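You operate a simulated robot arm through the tools that you are given. There is no shell and no other tool. Be economical: measure what you need, move in short steps, check, and stop when the job is done.

You are at the controls of a simulated robot arm. One attempt, no reset.

Task
Reset the beam bender after its stop and get the pump running.
Fine: pump switch off, stop knob out, the lever that the state display names to the middle, then the pump on; leave it running.

Only the result counts: the job must be done as asked and must still hold three seconds after the hand-in. Knocking over, shifting, dropping, spilling or breaking anything else fails it.

Robot
A 7-joint arm with a two-finger parallel gripper, hanging from a carriage that runs on a rail from [-192.3, -1.2] to [35.7, 0.2] (x, y) and turns from -329 to 358 degrees about z. Base frame: it is fixed where the carriage stands at the start and does not move with it; the origin is on the floor, on the carriage's upright axis, x ahead of it, y to its left, z up. Lengths are in cm, angles in degrees, forces in N, time in s.
With the tool pointing down near the work surface it reaches from about 28 to 70 cm from the robot's upright axis, wherever it stands. Its first joint turns from -166.0 to 166.0 degrees. Places, roughly: beam bender [-150, -20, 50]; desk ahead key [60, 30, 110]; desk back key [50, 30, 110]; desk pump switch [90, 40, 110]; desk stop knob [100, 30, 120]; hold lever [80, 40, 120]; jog key [80, 30, 110]; limit knob [70, 30, 70]; limit lock lever [100, 20, 60]; pressure knob [100, 50, 120]. Payload 3.91 kg.
The TCP is the grasp point between the finger pads, 3 cm short of the fingertips. In the tool frame z runs along the fingers and y along their closing line. The gripper opens to 11 cm. The fingers are 2 cm wide and 1 cm thick; the gripper's body (4.8 by 11.2 cm) begins 5.5 cm behind the TCP.
Orientation is that of the tool frame in the base frame, as [roll, pitch, yaw] about the fixed x, y, z axes, in that order (R = Rz(yaw) Ry(pitch) Rx(roll)). With the fingers straight down and closing along the base's y, the tool's x points along the base's -x, its y along +y and its z along -z.

Tools
- The arm moves only by the tool nudge_tool. Its argument "steps" is one flat list of numbers, 6 for each row, row after row: the shift along the tool's x, y, z in units of 20 mm (1.0 is 20 mm), then the turn, a rotation vector about the tool's x, y, z in units of 5 degrees (1.0 is 5 degrees). In form: [x, y, z, wx, wy, wz, x, y, z, wx, wy, wz, ...]. A call has 1 to 12 rows; each row shifts and turns the commanded pose from where the row before left it, along the tool's axes as they then stand. "claw" is the finger opening in m, from 0 to 0.11, set as the call begins (left out, the last holds). A call with a number of a shift or a turn outside -1 to 1 is refused whole. A row lasts 0.2 s, in which the tool goes at most 5 cm and 8.6 degrees; a call with a longer step from one row to the next is refused whole, and so is a gripper value outside its range. A pose out of reach is approached as far as the arm can. The call stops where the force on the tool passes 50 N (or 10 N more than at its start, if that is more) or the arm is blocked; 0.2 s more then pass. Each finger travels about 10.8 cm/s and halts on what it meets, pressing with about 28 N; the grip force reading is that of the motor and also rises with nothing between the fingers. The clock runs only during rows and for 0.2 s after the last one: add rows that do not move to give the fingers time. The reply holds the time, the measured pose of the TCP, the force on the tool along the base axes, the opening and the grip force, in the units named above and with some noise, with the torque about the TCP (base axes, N m) and any sound that the robot's microphone picked up.
- Cameras (640 x 400 px; columns grow to the right, rows downward): "scene" is now at [26.43, 5.83, 161]; the picture's right is [0.68, -0.73, 0.00], its down [-0.43, -0.40, -0.81] and it looks along [0.60, 0.55, -0.58] (base axes); focal length 290 px, centre (320, 200). "wrist" rides on the gripper at [7.2, 1.7, -10.3] in the tool frame; the picture's right is [-0.23, 0.97, 0.00], its down [-0.76, -0.18, -0.62] and it looks along [-0.61, -0.14, 0.78] (tool axes); focal length 222 px, centre (320, 200). There is no depth. A picture from a camera that has moved, and an enlarged one, comes with that camera's place and axes in the base frame and with its lens.
- get_image(camera): a new picture of that camera. It takes no simulated time.
- raise_lower(by): slides the trunk up (or, below 0, down) by that many cm; the arm and the scene camera ride with it, the base frame stays. It gives what a move gives, with no picture.
- steer(legs): drives the robot by 1 to 6 legs, each [ahead, left, turn to the left] in cm, cm and degrees, along the robot's own axes; the way and the turn of a leg run together, so that a leg with both is an arc; at most 150 cm and 180 degrees a leg. The arm and the cameras ride along, it lands a little off, and it stops where it bumps. It keeps to its track: a leg is cut to what the track allows. It gives what a move gives.
- aim_head(pan, tilt): turns the head with the scene camera to pan (to the left, within 155 degrees either way) and tilt (down, from -29 to 69), counted from straight ahead of the robot. It gives what a move gives.
- enlarge(camera, box): a new picture of the part [left, top, right, bottom] of that camera's present view, enlarged. It takes no simulated time.
- finish_job(): hands the job in; it is judged then, once.

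Work in short steps. Places have to be worked out from the pictures, the camera data and where the tool is seen: move nearer, look again, correct. Check each grasp and each placing, and mend what went wrong. You have 120 turns and 78 pictures in all, those below and enlarged ones among them. Open the gripper and draw the arm clear of the work before you hand the job in, unless the task says otherwise; then end with one line.

The tools are called after ">>>" by a JSON object that holds its "fn" and its "kwargs". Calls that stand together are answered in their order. nudge_tool: Moves the arm, as the interface text tells. Its arguments: {"type":"object","properties":{"steps":{"type":"array","items":{"type":"number"}},"claw":{"type":"number"}},"required":["steps"]} The other tools are called the same way: raise_lower (by) slides the trunk up or down; steer (legs) drives the base; aim_head (pan, tilt) turns the head that bears the scene camera; get_image (camera) takes a picture; enlarge (camera, box) takes an enlarged picture of a part of a camera's view; finish_job () hands the job in.

At the start:

```text
time_s: 0.0
ee_pos: [33.16, 22.01, 143.09]
tcp_rot: [-179.9, 0.1, 180.0]
force: [0.3, 0.2, 0.2]
wrist_torque: [-0.04, 0.05, 0.0]
opening: 10.97
grasp_force: 0.0
trunk travel left (down, up): [-27.5, 30.5]
robot x, y, heading: [-0.07, -0.13, -0.4]
head pan, tilt: [42.9, 35.5]
```

scene: 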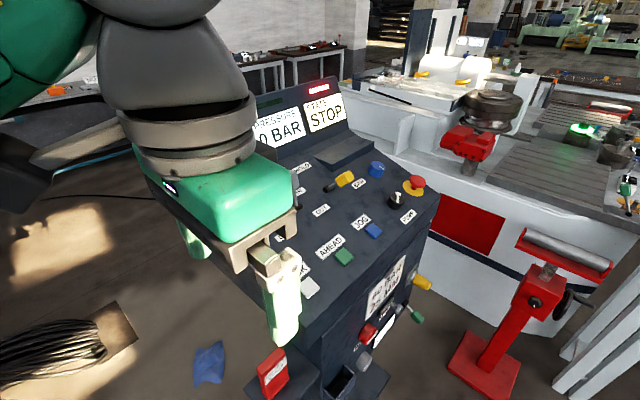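
wrist: 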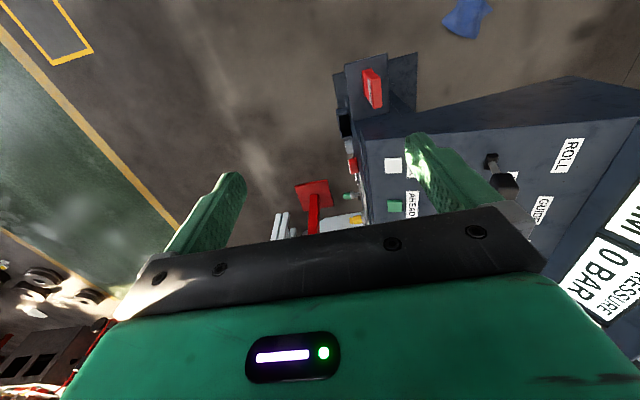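

The desk panel is ahead with displays; I enlarge the desk and the displays to read them.

>>> {"fn": "enlarge", "kwargs": {"camera": "scene", "box": [240, 70, 450, 200]}}

>>> {"fn": "enlarge", "kwargs": {"camera": "scene", "box": [260, 160, 460, 400]}}

```text
3.05 times, centred on (345, 135) of scene
camera zoom: at [26.43, 5.83, 161.0], right [0.68, -0.73, 0.0], down [-0.43, -0.4, -0.81], along [0.6, 0.55, -0.58], focal length 882 px, centre (244, 398)
```

zoom: 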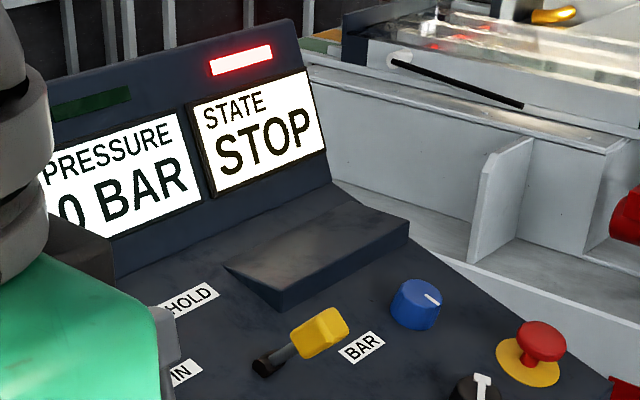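

```text
1.67 times, centred on (360, 280) of scene
camera zoom: at [26.43, 5.83, 161.0], right [0.68, -0.73, 0.0], down [-0.43, -0.4, -0.81], along [0.6, 0.55, -0.58], focal length 482 px, centre (253, 67)
```

zoom: 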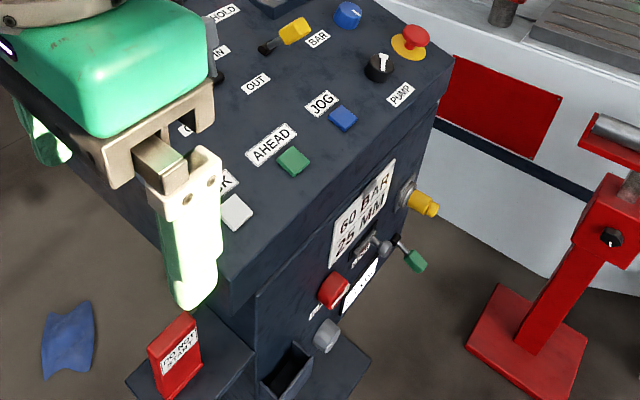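

State reads STOP, pump switch is the black rotary. I raise the trunk slightly and drive ahead to bring the far controls in reach.

>>> {"fn": "raise_lower", "kwargs": {"by": 10}}

>>> {"fn": "steer", "kwargs": {"legs": [[20, 0, 0]]}}

>>> {"fn": "aim_head", "kwargs": {"pan": 35, "tilt": 40}}

>>> {"fn": "get_image", "kwargs": {"camera": "scene"}}

>>> {"fn": "get_image", "kwargs": {"camera": "wrist"}}

```text
time_s: 1.3
ee_pos: [33.21, 21.94, 153.09]
tcp_rot: [-180.0, 0.0, -179.9]
force: [0.4, -0.3, -0.9]
wrist_torque: [-0.02, 0.0, 0.0]
opening: 11.0
grasp_force: 0.2
trunk travel left (down, up): [-37.5, 20.5]
robot x, y, heading: [0.2, -0.33, 0.1]
head pan, tilt: [42.9, 35.5]
```

```text
time_s: 2.9
ee_pos: [52.95, 22.12, 152.96]
tcp_rot: [180.0, 0.1, -179.9]
force: [-0.3, 0.0, 0.0]
wrist_torque: [0.04, -0.03, 0.01]
opening: 11.0
grasp_force: 0.0
trunk travel left (down, up): [-37.5, 20.5]
robot x, y, heading: [19.57, -0.29, 0.1]
head pan, tilt: [42.9, 35.5]
```

```text
time_s: 3.6
ee_pos: [52.87, 22.01, 153.02]
tcp_rot: [180.0, 0.0, -179.9]
force: [-0.3, -0.4, -0.8]
wrist_torque: [0.01, 0.01, -0.01]
opening: 11.01
grasp_force: 0.0
trunk travel left (down, up): [-37.5, 20.5]
robot x, y, heading: [19.22, 0.3, 0.2]
head pan, tilt: [35.0, 40.0]
```

```text
73 pictures are left
camera scene: at [46.59, 4.84, 170.33], right [0.57, -0.82, 0.0], down [-0.53, -0.37, -0.77], along [0.63, 0.44, -0.64], focal length 290 px, centre (320, 200)
```

scene: 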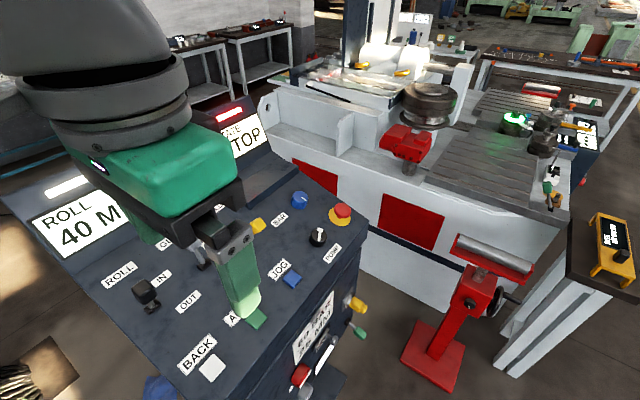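

```text
72 pictures are left
camera wrist: at [45.57, 23.71, 163.54], right [0.23, 0.97, 0.0], down [0.76, -0.18, 0.62], along [0.61, -0.14, -0.78], focal length 222 px, centre (320, 200)
```

wrist: 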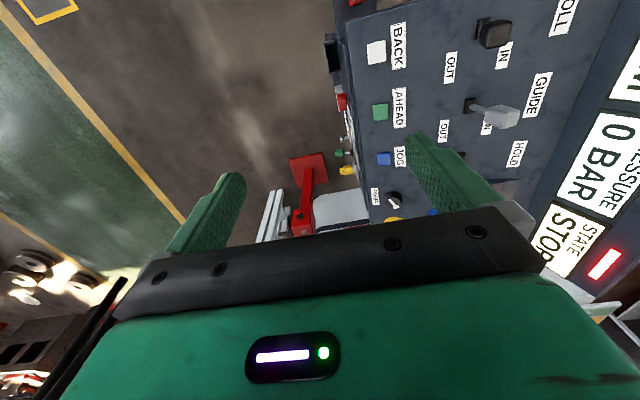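

The arm blocks the scene view; I slide it to -y out of the way.

>>> {"fn": "nudge_tool", "kwargs": {"steps": [0, -1, 0, 0, 0, 0, 0, -1, 0, 0, 0, 0, 0, -1, 0, 0, 0, 0, 0, -1, 0, 0, 0, 0, 0, -1, 0, 0, 0, 0, 0, -1, 0, 0, 0, 0, 0, -1, 0, 0, 0, 0, 0, -1, 0, 0, 0, 0, 0, -1, 0, 0, 0, 0, 0, -1, 0, 0, 0, 0, 0, -1, 0, 0, 0, 0, 0, -1, 0, 0, 0, 0]}}

>>> {"fn": "nudge_tool", "kwargs": {"steps": [0, -1, 0, 0, 0, 0, 0, -1, 0, 0, 0, 0, 0, -1, 0, 0, 0, 0, 0, -1, 0, 0, 0, 0, 0, -1, 0, 0, 0, 0, 0, -1, 0, 0, 0, 0]}}

>>> {"fn": "get_image", "kwargs": {"camera": "scene"}}

```text
time_s: 6.2
ee_pos: [53.49, -1.41, 152.86]
tcp_rot: [-178.7, -1.6, -178.3]
force: [0.6, -0.4, -0.2]
wrist_torque: [-0.05, -0.02, 0.02]
opening: 11.01
grasp_force: 0.0
trunk travel left (down, up): [-37.5, 20.5]
robot x, y, heading: [20.08, 0.22, 0.0]
head pan, tilt: [35.0, 40.0]
```

```text
time_s: 7.6
ee_pos: [52.87, -13.78, 152.91]
tcp_rot: [180.0, -0.1, -180.0]
force: [0.3, 0.7, -1.1]
wrist_torque: [-0.01, -0.02, 0.01]
opening: 11.0
grasp_force: 0.0
trunk travel left (down, up): [-37.5, 20.5]
robot x, y, heading: [19.74, 0.25, -0.2]
head pan, tilt: [35.0, 40.0]
```

```text
71 pictures are left
camera scene: at [48.23, -0.07, 170.55], right [-0.01, -1.0, 0.0], down [-0.62, 0.0, -0.78], along [0.78, 0.0, -0.62], focal length 290 px, centre (320, 200)
```

scene: 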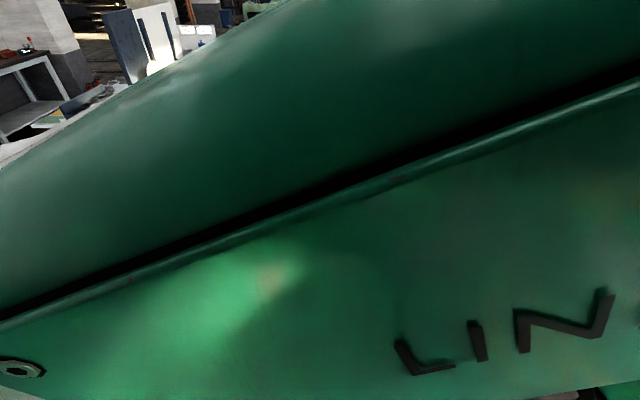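

The arm swallowed the head's view; I go back to the left side.

>>> {"fn": "nudge_tool", "kwargs": {"steps": [0, 1, 0, 0, 0, 0, 0, 1, 0, 0, 0, 0, 0, 1, 0, 0, 0, 0, 0, 1, 0, 0, 0, 0, 0, 1, 0, 0, 0, 0, 0, 1, 0, 0, 0, 0, 0, 1, 0, 0, 0, 0, 0, 1, 0, 0, 0, 0, 0, 1, 0, 0, 0, 0, 0, 1, 0, 0, 0, 0, 0, 1, 0, 0, 0, 0, 0, 1, 0, 0, 0, 0]}}

>>> {"fn": "nudge_tool", "kwargs": {"steps": [0, 1, 0, 0, 0, 0, 0, 1, 0, 0, 0, 0, 0, 1, 0, 0, 0, 0, 0, 1, 0, 0, 0, 0, 0, 1, 0, 0, 0, 0, 0, 1, 0, 0, 0, 0]}}

>>> {"fn": "get_image", "kwargs": {"camera": "scene"}}

```text
time_s: 10.2
ee_pos: [52.93, 10.01, 152.65]
tcp_rot: [179.8, -0.8, -179.9]
force: [-0.3, -0.1, 0.7]
wrist_torque: [0.01, -0.01, 0.02]
opening: 10.97
grasp_force: 0.1
trunk travel left (down, up): [-37.5, 20.5]
robot x, y, heading: [19.88, 0.06, -0.1]
head pan, tilt: [35.0, 40.0]
```

```text
time_s: 11.6
ee_pos: [52.91, 22.11, 153.14]
tcp_rot: [-179.9, 0.0, 180.0]
force: [-0.3, 0.1, -0.5]
wrist_torque: [0.0, 0.01, 0.01]
opening: 11.01
grasp_force: 0.0
trunk travel left (down, up): [-37.5, 20.5]
robot x, y, heading: [19.48, 0.2, -0.1]
head pan, tilt: [35.0, 40.0]
```

```text
70 pictures are left
camera scene: at [46.6, 4.83, 170.32], right [0.57, -0.82, 0.0], down [-0.53, -0.37, -0.77], along [0.63, 0.44, -0.64], focal length 290 px, centre (320, 200)
```

scene: 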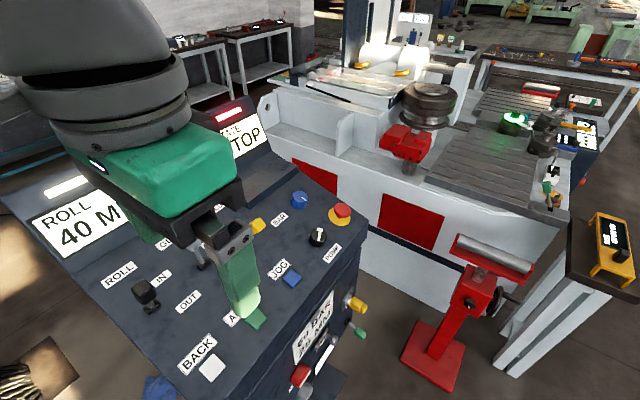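

Now zoom on pump switch and stop knob.

>>> {"fn": "enlarge", "kwargs": {"camera": "scene", "box": [240, 170, 380, 300]}}

>>> {"fn": "enlarge", "kwargs": {"camera": "wrist", "box": [330, 0, 640, 220]}}

```text
3.08 times, centred on (310, 235) of scene
camera zoom: at [46.6, 4.83, 170.32], right [0.57, -0.82, 0.0], down [-0.53, -0.37, -0.77], along [0.63, 0.44, -0.64], focal length 891 px, centre (351, 92)
```

zoom: 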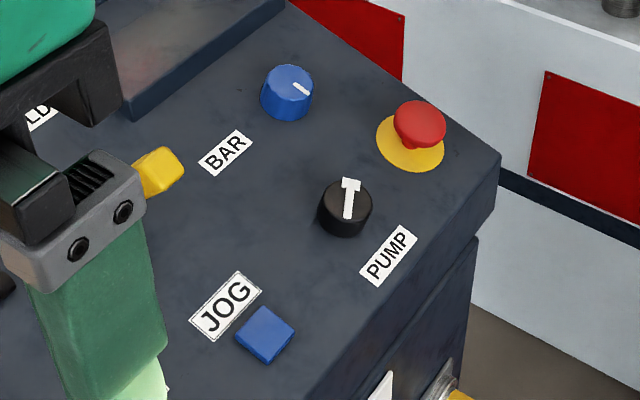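

```text
1.82 times, centred on (485, 110) of wrist
camera zoom: at [45.58, 23.72, 163.54], right [0.23, 0.97, 0.0], down [0.76, -0.18, 0.62], along [0.61, -0.14, -0.78], focal length 404 px, centre (20, 364)
```

zoom: 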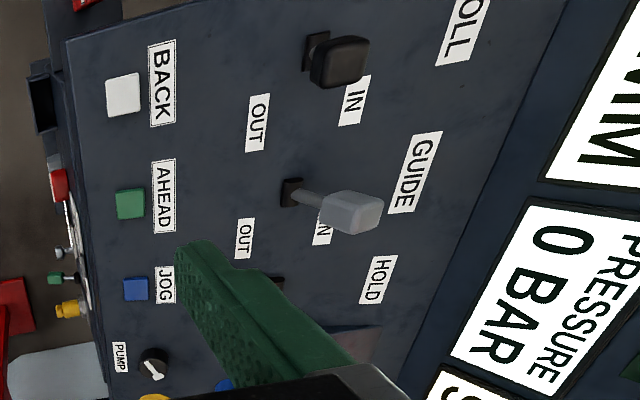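

Triangulating, the pump switch sits at about (89, 35, 112.5). I drive to the end of the rail and move the hand toward that area for a close look.

>>> {"fn": "steer", "kwargs": {"legs": [[15.3, 0, 0]]}}

>>> {"fn": "nudge_tool", "kwargs": {"steps": [0, 0.5, 0, 0, 0, 0, -0.5, 0.5, 0, 0, 0, 0]}}

>>> {"fn": "get_image", "kwargs": {"camera": "wrist"}}

>>> {"fn": "get_image", "kwargs": {"camera": "scene"}}

```text
time_s: 13.0
ee_pos: [68.33, 22.0, 153.09]
tcp_rot: [-179.9, 0.1, 179.8]
force: [-0.8, 0.5, 0.7]
wrist_torque: [-0.01, 0.0, 0.0]
opening: 11.03
grasp_force: 0.1
trunk travel left (down, up): [-37.5, 20.5]
robot x, y, heading: [34.93, 0.37, -0.2]
head pan, tilt: [35.0, 40.0]
```

```text
time_s: 13.6
ee_pos: [69.36, 24.01, 153.08]
tcp_rot: [180.0, 0.1, 179.9]
force: [0.2, -0.7, -0.1]
wrist_torque: [-0.01, 0.0, 0.02]
opening: 11.01
grasp_force: 0.0
trunk travel left (down, up): [-37.5, 20.5]
robot x, y, heading: [35.19, 0.27, -0.3]
head pan, tilt: [35.0, 40.0]
```

```text
67 pictures are left
camera wrist: at [62.0, 25.67, 163.53], right [0.23, 0.97, 0.0], down [0.76, -0.18, 0.62], along [0.61, -0.14, -0.78], focal length 222 px, centre (320, 200)
```

wrist: 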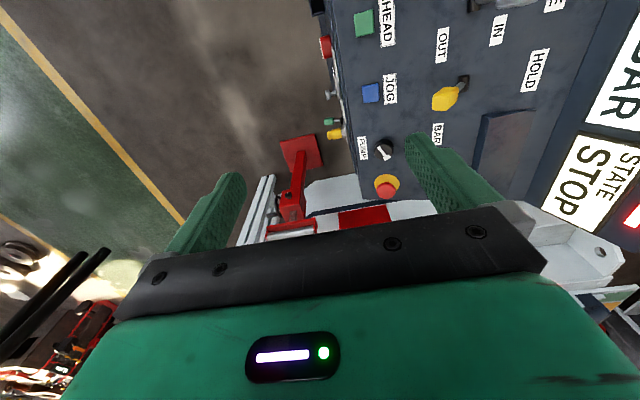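

```text
66 pictures are left
camera scene: at [62.02, 4.85, 170.32], right [0.57, -0.82, 0.0], down [-0.53, -0.37, -0.77], along [0.63, 0.44, -0.64], focal length 290 px, centre (320, 200)
```

scene: 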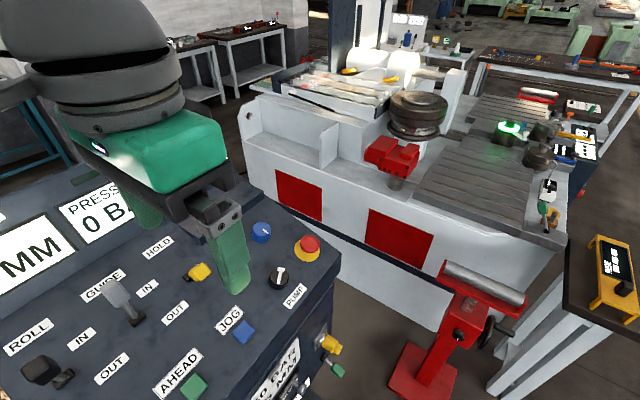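

Enlarge both to refine positions of pump switch, stop knob and slope.

>>> {"fn": "enlarge", "kwargs": {"camera": "wrist", "box": [330, 80, 490, 210]}}

>>> {"fn": "enlarge", "kwargs": {"camera": "scene", "box": [180, 205, 340, 345]}}

```text
3.08 times, centred on (410, 145) of wrist
camera zoom: at [62.0, 25.67, 163.53], right [0.23, 0.97, 0.0], down [0.76, -0.18, 0.62], along [0.61, -0.14, -0.78], focal length 684 px, centre (43, 369)
```

zoom: 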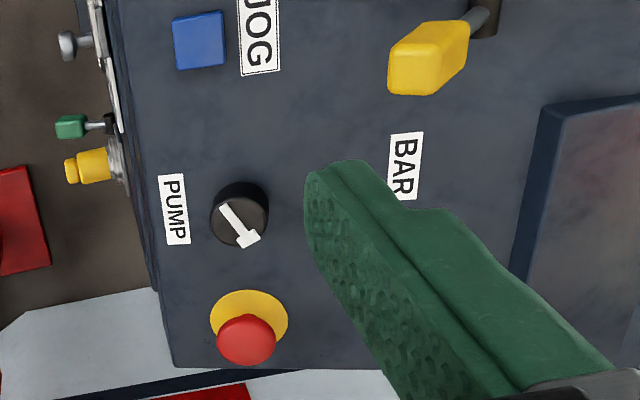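

```text
2.86 times, centred on (260, 275) of scene
camera zoom: at [62.02, 4.85, 170.32], right [0.57, -0.82, 0.0], down [-0.53, -0.37, -0.77], along [0.63, 0.44, -0.64], focal length 827 px, centre (491, -14)
```

zoom: 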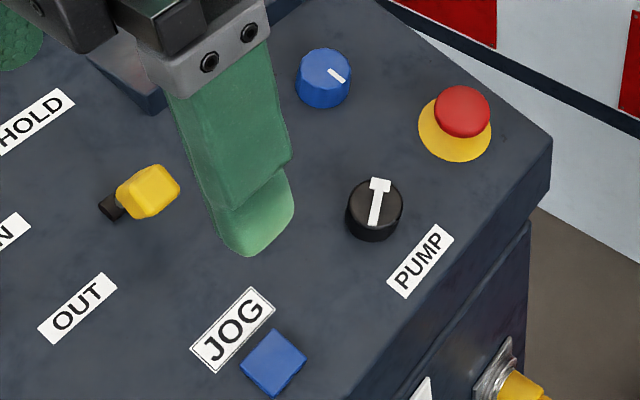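

Pump knob top ≈ (90, 35.6, 113.8), stop knob ≈ (101, 35, 115), and the panel slopes about 27°. I tilt the tool to be perpendicular to the panel, then move closer above the pump knob.

>>> {"fn": "nudge_tool", "kwargs": {"steps": [0, 0, 0, -0.9, 0, 0, 0, 0, 0, -0.9, 0, 0, 0, 0, 0, -0.9, 0, 0, 0, 0, 0, -0.9, 0, 0, 0, 0, 0, -0.9, 0, 0, 0, 0, 0, -0.9, 0, 0]}}

>>> {"fn": "nudge_tool", "kwargs": {"steps": [-0.77, -0.27, 0.93, 0, 0, 0, -0.77, -0.27, 0.93, 0, 0, 0, -0.77, -0.27, 0.93, 0, 0, 0, -0.77, -0.27, 0.93, 0, 0, 0, -0.77, -0.27, 0.93, 0, 0, 0, -0.77, -0.27, 0.93, 0, 0, 0, -0.77, -0.27, 0.93, 0, 0, 0, -0.77, -0.27, 0.93, 0, 0, 0, -0.77, -0.27, 0.93, 0, 0, 0, -0.77, -0.27, 0.93, 0, 0, 0, -0.77, -0.27, 0.93, 0, 0, 0]}}

>>> {"fn": "get_image", "kwargs": {"camera": "wrist"}}

>>> {"fn": "get_image", "kwargs": {"camera": "scene"}}

```text
time_s: 15.0
ee_pos: [69.45, 24.01, 153.04]
tcp_rot: [152.9, 0.0, 179.8]
force: [0.0, 0.3, -0.3]
wrist_torque: [0.01, -0.02, -0.03]
opening: 11.0
grasp_force: 0.1
trunk travel left (down, up): [-37.5, 20.5]
robot x, y, heading: [34.81, 0.21, -0.2]
head pan, tilt: [35.0, 40.0]
```

```text
time_s: 17.4
ee_pos: [86.41, 28.11, 131.94]
tcp_rot: [152.9, 0.1, 179.9]
force: [0.1, -0.9, -0.3]
wrist_torque: [0.0, -0.04, -0.03]
opening: 10.99
grasp_force: 0.2
trunk travel left (down, up): [-37.5, 20.5]
robot x, y, heading: [35.2, -0.1, -0.2]
head pan, tilt: [35.0, 40.0]
```

```text
63 pictures are left
camera wrist: at [79.01, 24.79, 142.27], right [0.23, 0.87, 0.44], down [0.76, -0.44, 0.47], along [0.61, 0.23, -0.76], focal length 222 px, centre (320, 200)
```

wrist: 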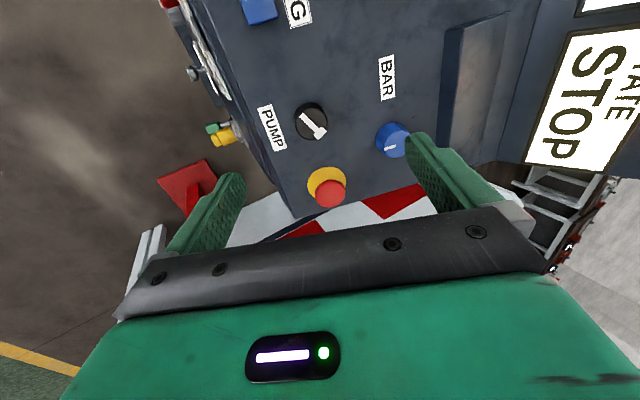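

```text
62 pictures are left
camera scene: at [62.02, 4.85, 170.33], right [0.57, -0.82, 0.0], down [-0.53, -0.37, -0.77], along [0.63, 0.44, -0.64], focal length 290 px, centre (320, 200)
```

scene: 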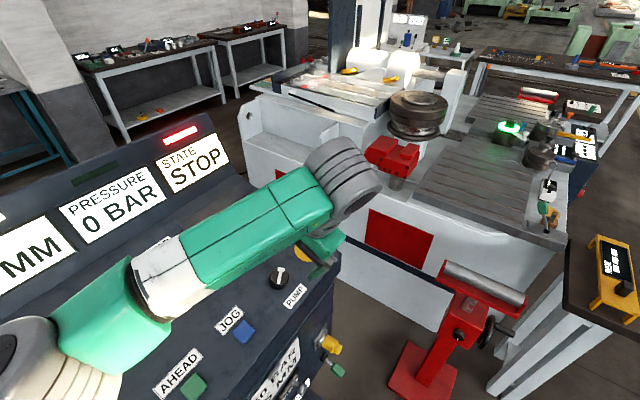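

Refining with a zoomed wrist view.

>>> {"fn": "enlarge", "kwargs": {"camera": "wrist", "box": [240, 80, 430, 215]}}

```text
2.96 times, centred on (335, 148) of wrist
camera zoom: at [79.01, 24.79, 142.27], right [0.23, 0.87, 0.44], down [0.76, -0.44, 0.47], along [0.61, 0.23, -0.76], focal length 658 px, centre (276, 356)
```

zoom: 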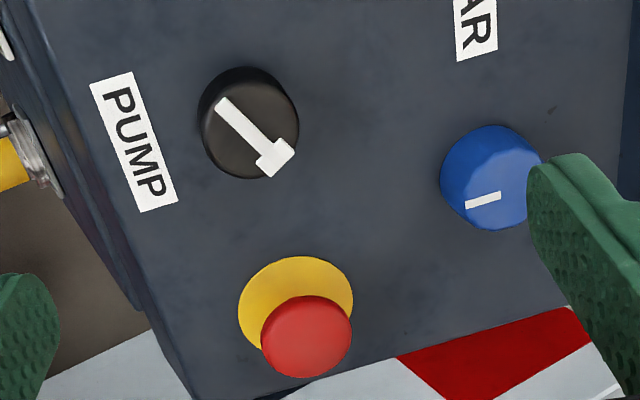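

Pump knob at ≈(89.5, 35.6, 113.4), slope revised to ~22°. I hover just above it, narrow the claw to 8 cm, and pre-turn 45° clockwise.

>>> {"fn": "nudge_tool", "kwargs": {"steps": [0, 0, 0, 1, 0, 0, -0.19, 0, 0.94, 0, 0, 0, -0.19, 0, 0.94, 0, 0, 0, -0.19, 0, 0.94, 0, 0, 0, -0.19, 0, 0.94, 0, 0, 0, -0.19, 0, 0.94, 0, 0, 0, -0.19, 0, 0.94, 0, 0, 0, -0.19, 0, 0.94, 0, 0, 0, -0.19, 0, 0.94, 0, 0, 0], "claw": 0.08}}

>>> {"fn": "nudge_tool", "kwargs": {"steps": [0, 0, 0, 0, 0, 1, 0, 0, 0, 0, 0, 1, 0, 0, 0, 0, 0, 1, 0, 0, 0, 0, 0, 1, 0, 0, 0, 0, 0, 1, 0, 0, 0, 0, 0, 1, 0, 0, 0, 0, 0, 1, 0, 0, 0, 0, 0, 1, 0, 0, 0, 0, 0, 1]}}

>>> {"fn": "get_image", "kwargs": {"camera": "wrist"}}

>>> {"fn": "get_image", "kwargs": {"camera": "scene"}}

```text
time_s: 19.4
ee_pos: [89.48, 33.55, 118.16]
tcp_rot: [158.0, 0.1, 179.8]
force: [0.0, 0.3, -0.4]
wrist_torque: [-0.01, 0.0, 0.04]
opening: 8.0
grasp_force: 0.1
trunk travel left (down, up): [-37.5, 20.5]
robot x, y, heading: [35.01, 0.14, -0.2]
head pan, tilt: [35.0, 40.0]
```

```text
time_s: 21.4
ee_pos: [89.36, 33.62, 118.24]
tcp_rot: [164.1, -15.4, 136.9]
force: [0.0, -0.6, 0.2]
wrist_torque: [0.0, 0.01, 0.01]
opening: 7.97
grasp_force: 0.1
trunk travel left (down, up): [-37.5, 20.5]
robot x, y, heading: [34.98, 0.64, 0.1]
head pan, tilt: [35.0, 40.0]
```

```text
60 pictures are left
camera wrist: at [85.43, 35.53, 130.24], right [0.85, 0.49, 0.2], down [0.41, -0.85, 0.33], along [0.33, -0.2, -0.92], focal length 222 px, centre (320, 200)
```

wrist: 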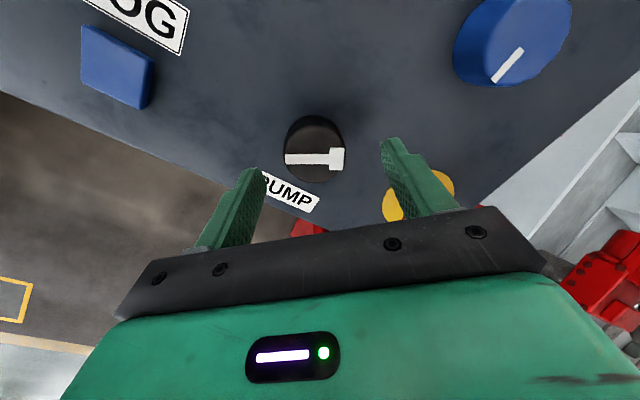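

```text
59 pictures are left
camera scene: at [62.02, 4.85, 170.32], right [0.57, -0.82, 0.0], down [-0.53, -0.37, -0.77], along [0.63, 0.44, -0.64], focal length 290 px, centre (320, 200)
```

scene: 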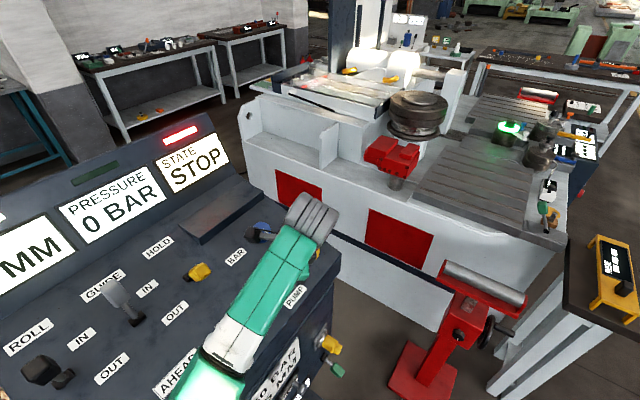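

Knob is on the tool axis within 3 mm. Descending 4 cm, then closing.

>>> {"fn": "nudge_tool", "kwargs": {"steps": [0, 0, 0.67, 0, 0, 0, 0, 0, 0.67, 0, 0, 0, 0, 0, 0.67, 0, 0, 0]}}

>>> {"fn": "get_image", "kwargs": {"camera": "wrist"}}

```text
time_s: 22.2
ee_pos: [89.65, 34.81, 115.51]
tcp_rot: [163.7, -15.3, 136.9]
force: [-3.2, -6.5, 12.2]
wrist_torque: [-0.65, 0.5, 0.1]
opening: 8.13
grasp_force: 1.3
trunk travel left (down, up): [-37.5, 20.5]
robot x, y, heading: [35.07, 0.56, 0.1]
head pan, tilt: [35.0, 40.0]
stopped in row 3: the force on the tool passed its limit at 72 N (the readings are from after the stop); the commanded pose is now the measured one
```

```text
58 pictures are left
camera wrist: at [85.59, 36.79, 127.56], right [0.85, 0.48, 0.2], down [0.41, -0.85, 0.33], along [0.33, -0.2, -0.92], focal length 222 px, centre (320, 200)
```

wrist: 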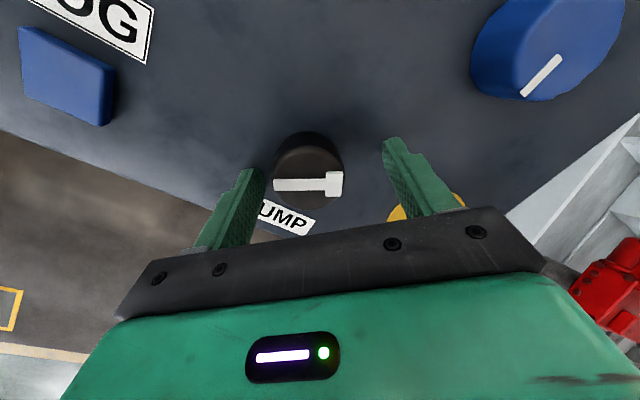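

A fingertip met the panel. I back off 3 mm and close on the knob.

>>> {"fn": "nudge_tool", "kwargs": {"steps": [0, 0, -0.15, 0, 0, 0, 0, 0, 0, 0, 0, 0, 0, 0, 0, 0, 0, 0], "claw": 0.02}}

>>> {"fn": "get_image", "kwargs": {"camera": "wrist"}}

```text
time_s: 23.0
ee_pos: [89.17, 34.34, 115.19]
tcp_rot: [164.3, -15.5, 136.8]
force: [-18.3, -20.9, -4.7]
wrist_torque: [-1.14, 1.93, 0.69]
opening: 4.49
grasp_force: 45.4
trunk travel left (down, up): [-37.5, 20.5]
robot x, y, heading: [35.12, 0.28, -0.3]
head pan, tilt: [35.0, 40.0]
```

```text
57 pictures are left
camera wrist: at [85.24, 36.39, 127.29], right [0.85, 0.49, 0.19], down [0.41, -0.85, 0.33], along [0.33, -0.2, -0.92], focal length 222 px, centre (320, 200)
```

wrist: 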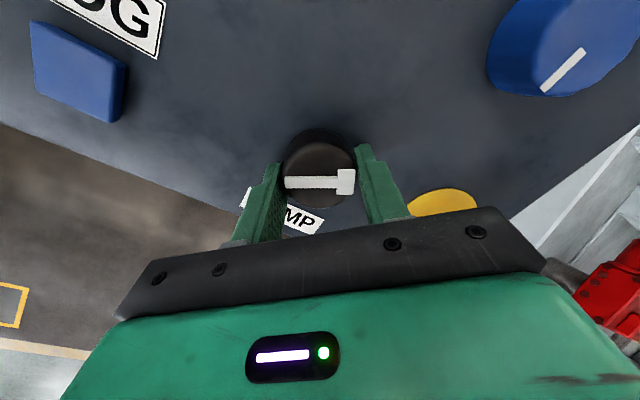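

Gripped at 4.5 cm diameter. I relax the side load (shift −y 3 mm) and turn counter-clockwise 50°.

>>> {"fn": "nudge_tool", "kwargs": {"steps": [0, -0.15, 0, 0, 0, 0, 0, 0, 0, 0, 0, -1, 0, 0, 0, 0, 0, -1, 0, 0, 0, 0, 0, -1, 0, 0, 0, 0, 0, -1, 0, 0, 0, 0, 0, -1, 0, 0, 0, 0, 0, -1, 0, 0, 0, 0, 0, -1, 0, 0, 0, 0, 0, -1, 0, 0, 0, 0, 0, -1, 0, 0, 0, 0, 0, -1]}}

>>> {"fn": "get_image", "kwargs": {"camera": "wrist"}}

>>> {"fn": "get_image", "kwargs": {"camera": "scene"}}

```text
time_s: 25.4
ee_pos: [89.12, 34.56, 115.52]
tcp_rot: [157.9, 1.8, -175.5]
force: [-10.0, -7.9, -2.3]
wrist_torque: [-1.49, 1.16, 0.39]
opening: 4.55
grasp_force: 45.3
trunk travel left (down, up): [-37.5, 20.5]
robot x, y, heading: [34.93, 0.1, -0.1]
head pan, tilt: [35.0, 40.0]
```

```text
56 pictures are left
camera wrist: at [81.72, 31.59, 125.59], right [0.14, 0.92, 0.37], down [0.77, -0.34, 0.54], along [0.62, 0.21, -0.76], focal length 222 px, centre (320, 200)
```

wrist: 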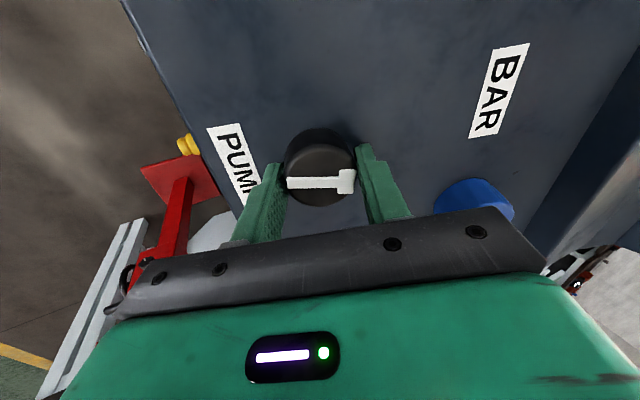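

```text
55 pictures are left
camera scene: at [61.92, 4.78, 170.3], right [0.57, -0.82, 0.0], down [-0.53, -0.37, -0.76], along [0.63, 0.44, -0.64], focal length 290 px, centre (320, 200)
```

scene: 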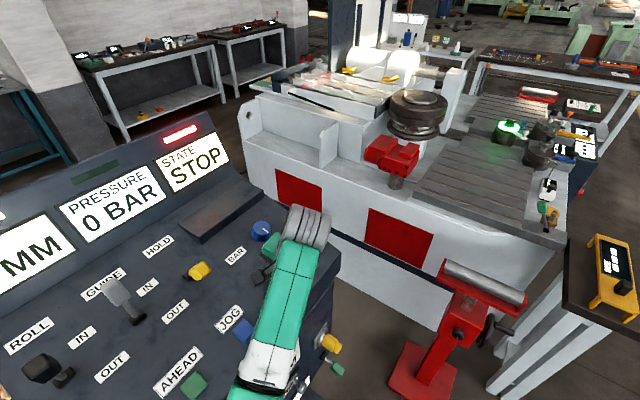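

The knob turns along; the pointer is now upright. No sound yet, so I keep turning CCW to find the stop.

>>> {"fn": "nudge_tool", "kwargs": {"steps": [0, 0, 0, 0, 0, -1, 0, 0, 0, 0, 0, -1, 0, 0, 0, 0, 0, -1, 0, 0, 0, 0, 0, -1]}}

>>> {"fn": "nudge_tool", "kwargs": {"steps": [0, 0, 0, 0, 0, -1, 0, 0, 0, 0, 0, -1, 0, 0, 0, 0, 0, -1, 0, 0, 0, 0, 0, -1, 0, 0, 0, 0, 0, 0]}}

>>> {"fn": "get_image", "kwargs": {"camera": "wrist"}}

```text
time_s: 26.4
ee_pos: [89.33, 34.69, 115.7]
tcp_rot: [159.8, 9.6, -156.8]
force: [2.3, 2.2, -2.6]
wrist_torque: [-1.05, -0.25, -0.34]
opening: 4.48
grasp_force: 44.9
trunk travel left (down, up): [-37.5, 20.5]
robot x, y, heading: [35.33, 0.26, -0.3]
head pan, tilt: [35.0, 40.0]
```

```text
time_s: 27.6
ee_pos: [89.19, 34.97, 115.68]
tcp_rot: [164.0, 15.6, -137.3]
force: [-2.7, 5.7, 4.4]
wrist_torque: [-0.97, -0.24, -0.53]
opening: 4.45
grasp_force: 45.3
trunk travel left (down, up): [-37.5, 20.5]
robot x, y, heading: [34.78, 0.44, -0.4]
head pan, tilt: [35.0, 40.0]
```

```text
54 pictures are left
camera wrist: at [82.82, 27.19, 123.81], right [-0.53, 0.79, 0.32], down [0.66, 0.14, 0.74], along [0.53, 0.6, -0.6], focal length 222 px, centre (320, 200)
```

wrist: 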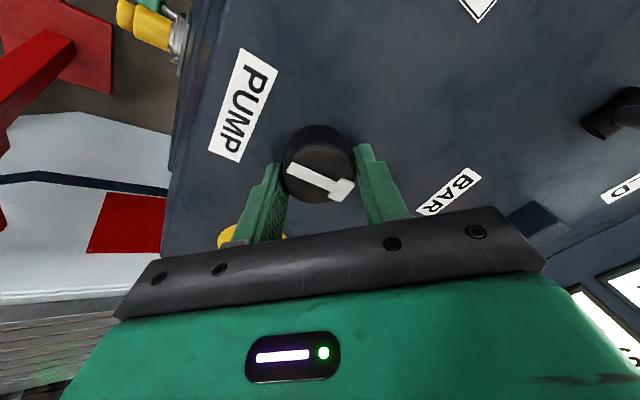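

The knob slipped in the grip at the end (torque reversed), so it reached a stop near upright. I release, retreat and check.

>>> {"fn": "nudge_tool", "kwargs": {"steps": [0, 0, 0, 0, 0, 0, 0, 0, 0, 0, 0, 0, 0, 0, -0.7, 0, 0, 0, 0, 0, -0.9, 0, 0, 0, 0, 0, -0.9, 0, 0, 0], "claw": 0.08}}

>>> {"fn": "get_image", "kwargs": {"camera": "wrist"}}

>>> {"fn": "get_image", "kwargs": {"camera": "scene"}}

```text
time_s: 28.8
ee_pos: [89.27, 32.78, 120.21]
tcp_rot: [164.1, 15.8, -137.4]
force: [0.0, 1.0, -0.5]
wrist_torque: [0.03, -0.01, -0.02]
opening: 7.98
grasp_force: 0.0
trunk travel left (down, up): [-37.5, 20.5]
robot x, y, heading: [34.99, -0.01, -0.2]
head pan, tilt: [35.0, 40.0]
```

```text
53 pictures are left
camera wrist: at [82.77, 25.24, 128.39], right [-0.53, 0.79, 0.32], down [0.66, 0.14, 0.74], along [0.53, 0.6, -0.6], focal length 222 px, centre (320, 200)
```

wrist: 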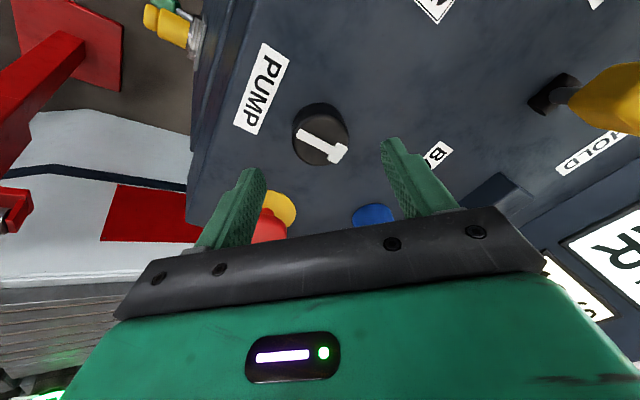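

```text
52 pictures are left
camera scene: at [62.0, 4.84, 170.32], right [0.57, -0.82, 0.0], down [-0.53, -0.37, -0.77], along [0.63, 0.44, -0.64], focal length 290 px, centre (320, 200)
```

scene: 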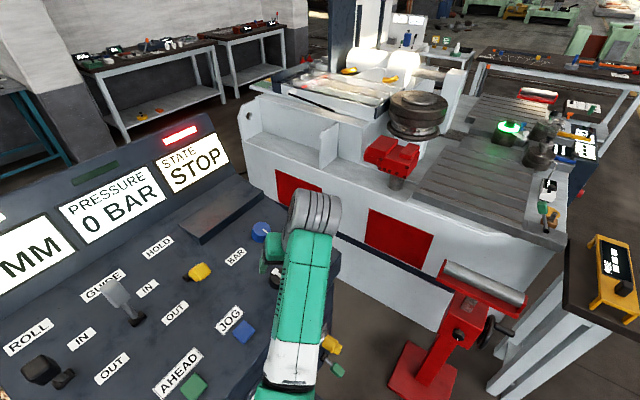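

The pointer now is upright (off). Next the stop knob: I square the tool and move over it at about (100.5, 35, 115).

>>> {"fn": "nudge_tool", "kwargs": {"steps": [0, 0, 0, 0, 0, 1, 0, 0, 0, 0, 0, 1, 0, 0, 0, 0, 0, 1, 0, 0, 0, 0, 0, 1, 0, 0, 0, 0, 0, 1, 0, 0, 0, 0, 0, 1, 0, 0, 0, 0, 0, 1, 0, 0, 0, 0, 0, 1], "claw": 0.085}}

>>> {"fn": "nudge_tool", "kwargs": {"steps": [-0.93, 0, 0, 0, 0, 0, -0.93, 0, 0, 0, 0, 0, -0.93, 0, 0, 0, 0, 0, -0.93, 0, 0, 0, 0, 0, -0.93, 0, 0, 0, 0, 0, -0.93, 0, 0, 0, 0, 0]}}

>>> {"fn": "get_image", "kwargs": {"camera": "wrist"}}

>>> {"fn": "get_image", "kwargs": {"camera": "scene"}}

```text
time_s: 30.6
ee_pos: [89.26, 32.84, 120.23]
tcp_rot: [158.0, 2.1, -175.7]
force: [0.5, 0.4, -0.3]
wrist_torque: [0.01, 0.01, -0.02]
opening: 8.5
grasp_force: 0.0
trunk travel left (down, up): [-37.5, 20.5]
robot x, y, heading: [34.87, 0.56, -0.2]
head pan, tilt: [35.0, 40.0]
```

```text
time_s: 32.0
ee_pos: [100.51, 33.48, 120.69]
tcp_rot: [157.9, 2.3, -175.6]
force: [-0.6, 0.8, -1.3]
wrist_torque: [0.04, -0.03, 0.0]
opening: 8.48
grasp_force: 0.1
trunk travel left (down, up): [-37.5, 20.5]
robot x, y, heading: [34.82, 0.01, -0.1]
head pan, tilt: [35.0, 40.0]
```

```text
51 pictures are left
camera wrist: at [92.96, 30.57, 130.67], right [0.14, 0.92, 0.38], down [0.77, -0.34, 0.54], along [0.62, 0.21, -0.75], focal length 222 px, centre (320, 200)
```

wrist: 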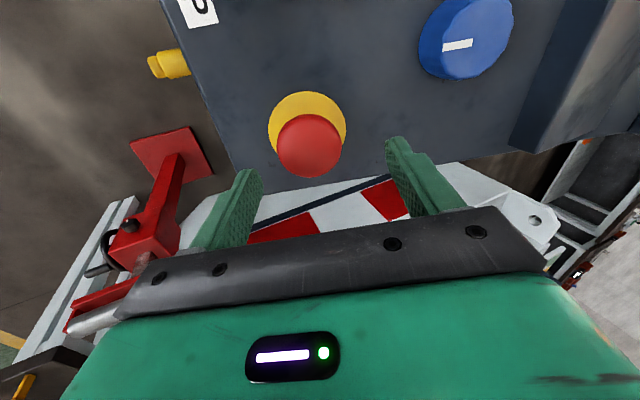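

```text
50 pictures are left
camera scene: at [62.0, 4.84, 170.31], right [0.57, -0.82, 0.0], down [-0.53, -0.37, -0.77], along [0.63, 0.44, -0.64], focal length 290 px, centre (320, 200)
```

scene: 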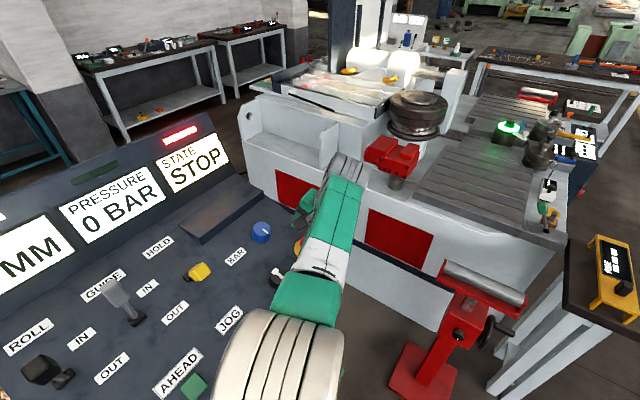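

Knob is 0.8 cm off the tool axis; I shift −y and descend 4.2 cm.

>>> {"fn": "nudge_tool", "kwargs": {"steps": [0, -0.42, 0, 0, 0, 0, 0, 0, 0.7, 0, 0, 0, 0, 0, 0.7, 0, 0, 0, 0, 0, 0.7, 0, 0, 0]}}

>>> {"fn": "get_image", "kwargs": {"camera": "wrist"}}

```text
time_s: 33.0
ee_pos: [99.83, 33.93, 116.62]
tcp_rot: [157.9, 2.1, -175.7]
force: [-0.1, -0.2, -0.3]
wrist_torque: [0.03, 0.02, -0.01]
opening: 8.5
grasp_force: 0.1
out of reach, approached as far as the arm can: row 3, 4
trunk travel left (down, up): [-37.5, 20.5]
robot x, y, heading: [34.96, 0.3, -0.1]
head pan, tilt: [35.0, 40.0]
```

```text
49 pictures are left
camera wrist: at [92.32, 31.04, 126.58], right [0.14, 0.92, 0.37], down [0.77, -0.34, 0.54], along [0.62, 0.21, -0.75], focal length 222 px, centre (320, 200)
```

wrist: 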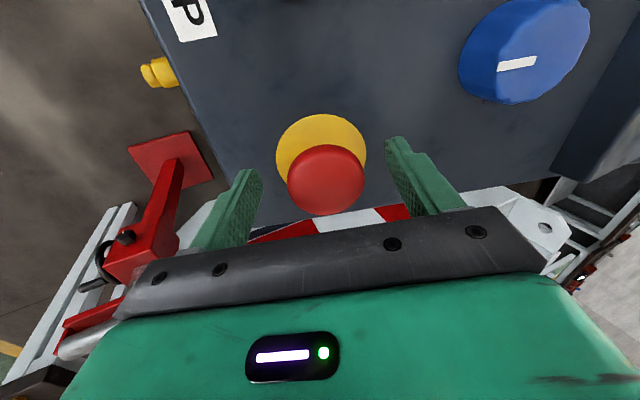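

Reach limit, but the cap is nearly between the pads; x is about 0.6 short. I drive the base the last 0.7 cm.

>>> {"fn": "steer", "kwargs": {"legs": [[0.7, 0, 0]]}}

>>> {"fn": "get_image", "kwargs": {"camera": "wrist"}}

```text
time_s: 33.7
ee_pos: [100.11, 34.05, 116.45]
tcp_rot: [158.0, 2.1, -175.6]
force: [0.1, -0.2, -0.2]
wrist_torque: [0.0, 0.0, 0.0]
opening: 8.51
grasp_force: 0.0
trunk travel left (down, up): [-37.5, 20.5]
robot x, y, heading: [35.16, 0.39, -0.1]
head pan, tilt: [35.0, 40.0]
```

```text
48 pictures are left
camera wrist: at [92.65, 31.04, 126.57], right [0.14, 0.92, 0.37], down [0.77, -0.34, 0.54], along [0.62, 0.21, -0.76], focal length 222 px, centre (320, 200)
```

wrist: 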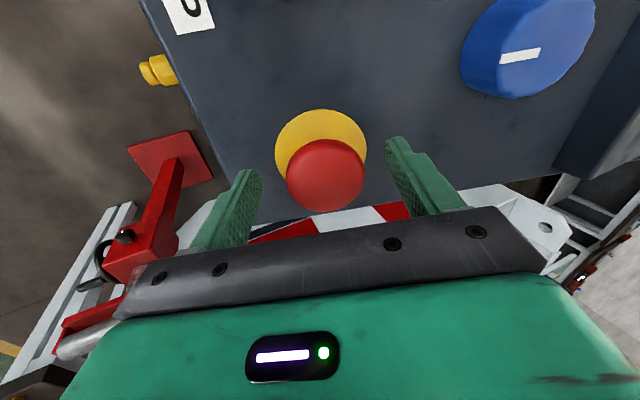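

Cap centre computed at (100.4, 34.9, 115.1), within 3 mm of the axis. Closing.

>>> {"fn": "nudge_tool", "kwargs": {"steps": [0, 0.1, 0, 0, 0, 0, 0, 0, 0, 0, 0, 0, 0, 0, 0, 0, 0, 0], "claw": 0.02}}

>>> {"fn": "get_image", "kwargs": {"camera": "wrist"}}

```text
time_s: 34.5
ee_pos: [100.16, 34.2, 116.72]
tcp_rot: [157.9, 2.1, -175.6]
force: [3.0, 2.1, -2.3]
wrist_torque: [0.13, 0.09, -0.23]
opening: 4.88
grasp_force: 44.8
trunk travel left (down, up): [-37.5, 20.5]
robot x, y, heading: [35.58, 0.14, -0.4]
head pan, tilt: [35.0, 40.0]
```

```text
47 pictures are left
camera wrist: at [92.62, 31.22, 126.68], right [0.14, 0.92, 0.37], down [0.77, -0.34, 0.54], along [0.62, 0.21, -0.76], focal length 222 px, centre (320, 200)
```

wrist: 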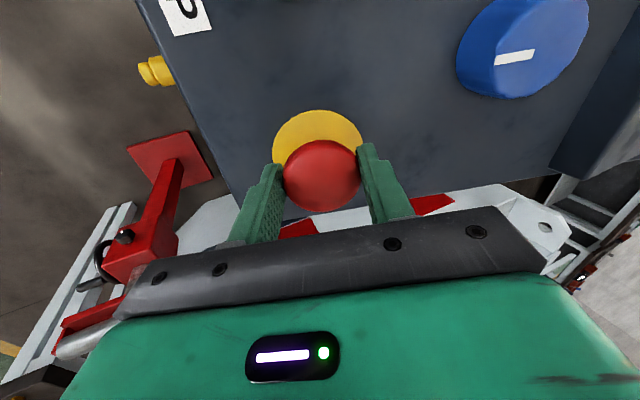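

Gripped at 4.9 cm. Pull out along −tool z slowly.

>>> {"fn": "nudge_tool", "kwargs": {"steps": [0, 0, -0.25, 0, 0, 0, 0, 0, -0.25, 0, 0, 0, 0, 0, -0.25, 0, 0, 0, 0, 0, -0.25, 0, 0, 0, 0, 0, 0, 0, 0, 0]}}

>>> {"fn": "get_image", "kwargs": {"camera": "wrist"}}

>>> {"fn": "get_image", "kwargs": {"camera": "scene"}}

```text
time_s: 35.7
ee_pos: [100.06, 33.74, 118.19]
tcp_rot: [157.8, 1.6, -175.5]
force: [4.4, 18.6, -25.3]
wrist_torque: [0.32, 0.17, -0.26]
opening: 4.91
grasp_force: 45.1
trunk travel left (down, up): [-37.5, 20.5]
robot x, y, heading: [35.73, 0.07, -0.5]
head pan, tilt: [35.0, 40.0]
```

```text
46 pictures are left
camera wrist: at [92.62, 30.67, 128.33], right [0.14, 0.92, 0.37], down [0.77, -0.34, 0.53], along [0.62, 0.21, -0.76], focal length 222 px, centre (320, 200)
```

wrist: 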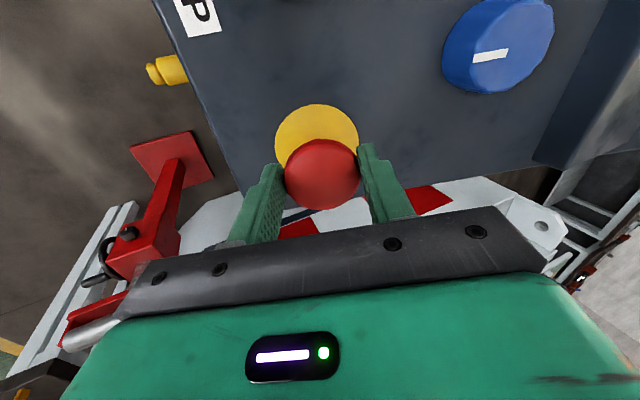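

```text
45 pictures are left
camera scene: at [62.28, 4.93, 170.27], right [0.57, -0.82, 0.0], down [-0.53, -0.37, -0.77], along [0.63, 0.44, -0.64], focal length 290 px, centre (320, 200)
```

scene: 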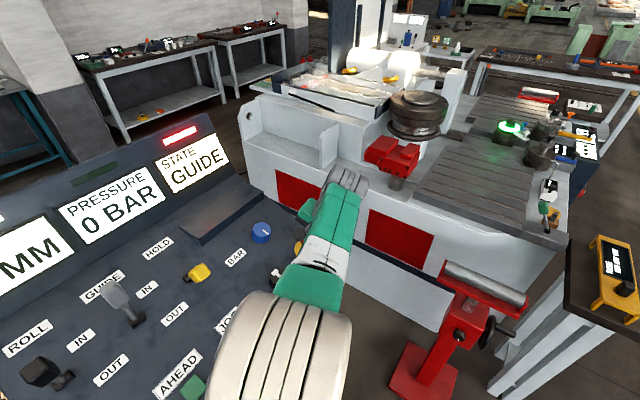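

The knob is out and the display now names GUIDE. I release and retreat.

>>> {"fn": "nudge_tool", "kwargs": {"steps": [0, 0, 0, 0, 0, 0, 0, 0, 0, 0, 0, 0, 0, 0, -0.8, 0, 0, 0, 0, 0, -1, 0, 0, 0, 0, 0, -1, 0, 0, 0, 0, 0, -1, 0, 0, 0, 0, 0, -1, 0, 0, 0], "claw": 0.085}}

>>> {"fn": "nudge_tool", "kwargs": {"steps": [1, 0, -0.5, 0, 0, 0, 1, 0, -0.5, 0, 0, 0, 1, 0, -0.5, 0, 0, 0, 1, 0, -0.5, 0, 0, 0, 1, 0, -0.5, 0, 0, 0, 1, 0, 0, 0, 0, 0, 1, 0, 0, 0, 0, 0, 1, 0, 0, 0, 0, 0, 1, 0, 0, 0, 0, 0, 1, 0, 0, 0, 0, 0, 1, 0, 0, 0, 0, 0, 1, 0, 0, 0, 0, 0]}}

>>> {"fn": "get_image", "kwargs": {"camera": "wrist"}}

>>> {"fn": "get_image", "kwargs": {"camera": "scene"}}

```text
time_s: 37.3
ee_pos: [101.87, 30.36, 127.2]
tcp_rot: [157.9, 2.0, -175.6]
force: [-0.1, -0.3, -0.1]
wrist_torque: [-0.02, -0.01, 0.01]
opening: 8.5
grasp_force: 0.1
out of reach, approached as far as the arm can: row 3, 4, 5, 6
trunk travel left (down, up): [-37.5, 20.5]
robot x, y, heading: [35.18, 0.27, -0.2]
head pan, tilt: [35.0, 40.0]
```

```text
time_s: 39.9
ee_pos: [101.1, 32.41, 130.06]
tcp_rot: [157.9, 2.0, -175.6]
force: [0.1, 0.1, 0.3]
wrist_torque: [-0.03, 0.0, -0.01]
opening: 8.51
grasp_force: 0.1
out of reach, approached as far as the arm can: row 1, 2, 3, 4, 5, 6, 7, 8, 9, 10, 11, 12
trunk travel left (down, up): [-37.5, 20.5]
robot x, y, heading: [35.18, -0.07, -0.3]
head pan, tilt: [35.0, 40.0]
```

```text
44 pictures are left
camera wrist: at [93.59, 29.49, 140.14], right [0.14, 0.92, 0.37], down [0.77, -0.34, 0.54], along [0.62, 0.21, -0.76], focal length 222 px, centre (320, 200)
```

wrist: 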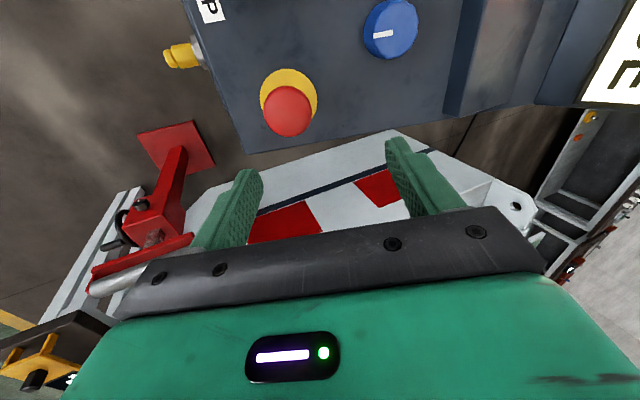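

```text
43 pictures are left
camera scene: at [62.35, 4.84, 170.32], right [0.57, -0.82, 0.0], down [-0.53, -0.37, -0.77], along [0.63, 0.44, -0.64], focal length 290 px, centre (320, 200)
```

scene: 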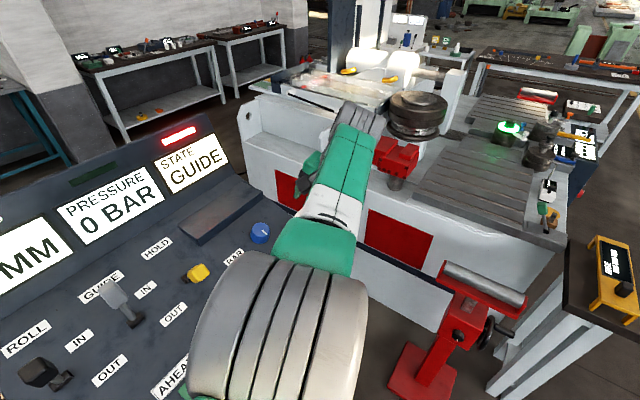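

The arm seems stuck near full stretch; I try a small inward move to see whether it unlocks.

>>> {"fn": "nudge_tool", "kwargs": {"steps": [0.5, -0.5, 0, 0, 0, 0, 0.5, -0.5, 0, 0, 0, 0, 0, 0, 0, 0, 0, 0]}}

```text
time_s: 40.7
ee_pos: [101.47, 31.35, 129.43]
tcp_rot: [157.9, 2.1, -175.6]
force: [0.7, 0.5, 0.6]
wrist_torque: [-0.01, 0.0, -0.02]
opening: 8.48
grasp_force: 0.1
out of reach, approached as far as the arm can: row 1, 2
trunk travel left (down, up): [-37.5, 20.5]
robot x, y, heading: [35.49, 0.46, 0.0]
head pan, tilt: [35.0, 40.0]
```

Try backing down along the approach axis a bit then moving inward.

>>> {"fn": "nudge_tool", "kwargs": {"steps": [0, 0, 1, 0, 0, 0, 0, 0, 1, 0, 0, 0]}}

>>> {"fn": "nudge_tool", "kwargs": {"steps": [1, 0, 0, 0, 0, 0, 1, 0, 0, 0, 0, 0]}}

```text
time_s: 41.3
ee_pos: [101.21, 32.63, 125.56]
tcp_rot: [157.9, 2.2, -175.7]
force: [0.5, -0.3, -1.1]
wrist_torque: [0.0, 0.0, -0.01]
opening: 8.49
grasp_force: 0.1
trunk travel left (down, up): [-37.5, 20.5]
robot x, y, heading: [35.14, 0.44, -0.4]
head pan, tilt: [35.0, 40.0]
```

```text
time_s: 41.9
ee_pos: [97.51, 32.53, 125.43]
tcp_rot: [157.9, 2.1, -175.5]
force: [0.8, 0.3, 0.9]
wrist_torque: [0.01, 0.0, 0.0]
opening: 8.52
grasp_force: 0.1
trunk travel left (down, up): [-37.5, 20.5]
robot x, y, heading: [34.95, -0.11, -0.3]
head pan, tilt: [35.0, 40.0]
```

Unlocked. Moving left toward the GUIDE lever.

>>> {"fn": "nudge_tool", "kwargs": {"steps": [1, -0.1, -0.1, 0, 0, 0, 1, -0.1, -0.2, 0, 0, 0, 1, -0.1, -0.26, 0, 0, 0, 1, -0.1, -0.26, 0, 0, 0, 1, -0.1, -0.26, 0, 0, 0, 1, -0.1, -0.26, 0, 0, 0, 1, -0.1, -0.26, 0, 0, 0, 1, -0.1, -0.26, 0, 0, 0, 1, -0.1, -0.26, 0, 0, 0, 1, -0.1, -0.26, 0, 0, 0, 1, -0.1, -0.26, 0, 0, 0, 1, -0.1, -0.26, 0, 0, 0]}}

>>> {"fn": "get_image", "kwargs": {"camera": "scene"}}

>>> {"fn": "get_image", "kwargs": {"camera": "wrist"}}

```text
time_s: 44.5
ee_pos: [73.72, 26.27, 129.28]
tcp_rot: [157.9, 2.1, -175.7]
force: [-0.1, 0.8, -0.2]
wrist_torque: [-0.02, 0.0, 0.0]
opening: 8.51
grasp_force: 0.0
trunk travel left (down, up): [-37.5, 20.5]
robot x, y, heading: [35.79, -0.06, -0.2]
head pan, tilt: [35.0, 40.0]
```

```text
42 pictures are left
camera scene: at [62.36, 4.84, 170.32], right [0.57, -0.82, 0.0], down [-0.53, -0.37, -0.77], along [0.63, 0.44, -0.64], focal length 290 px, centre (320, 200)
```

scene: 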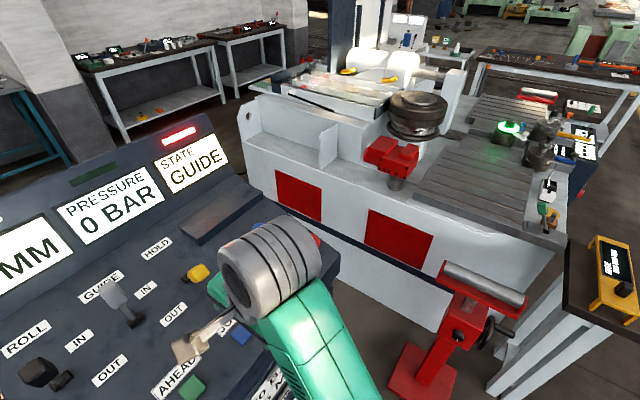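

```text
41 pictures are left
camera wrist: at [66.29, 23.37, 139.34], right [0.14, 0.92, 0.37], down [0.77, -0.34, 0.54], along [0.62, 0.21, -0.76], focal length 222 px, centre (320, 200)
```

wrist: 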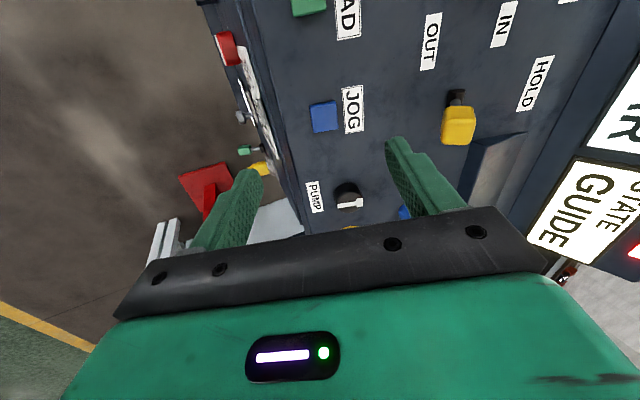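

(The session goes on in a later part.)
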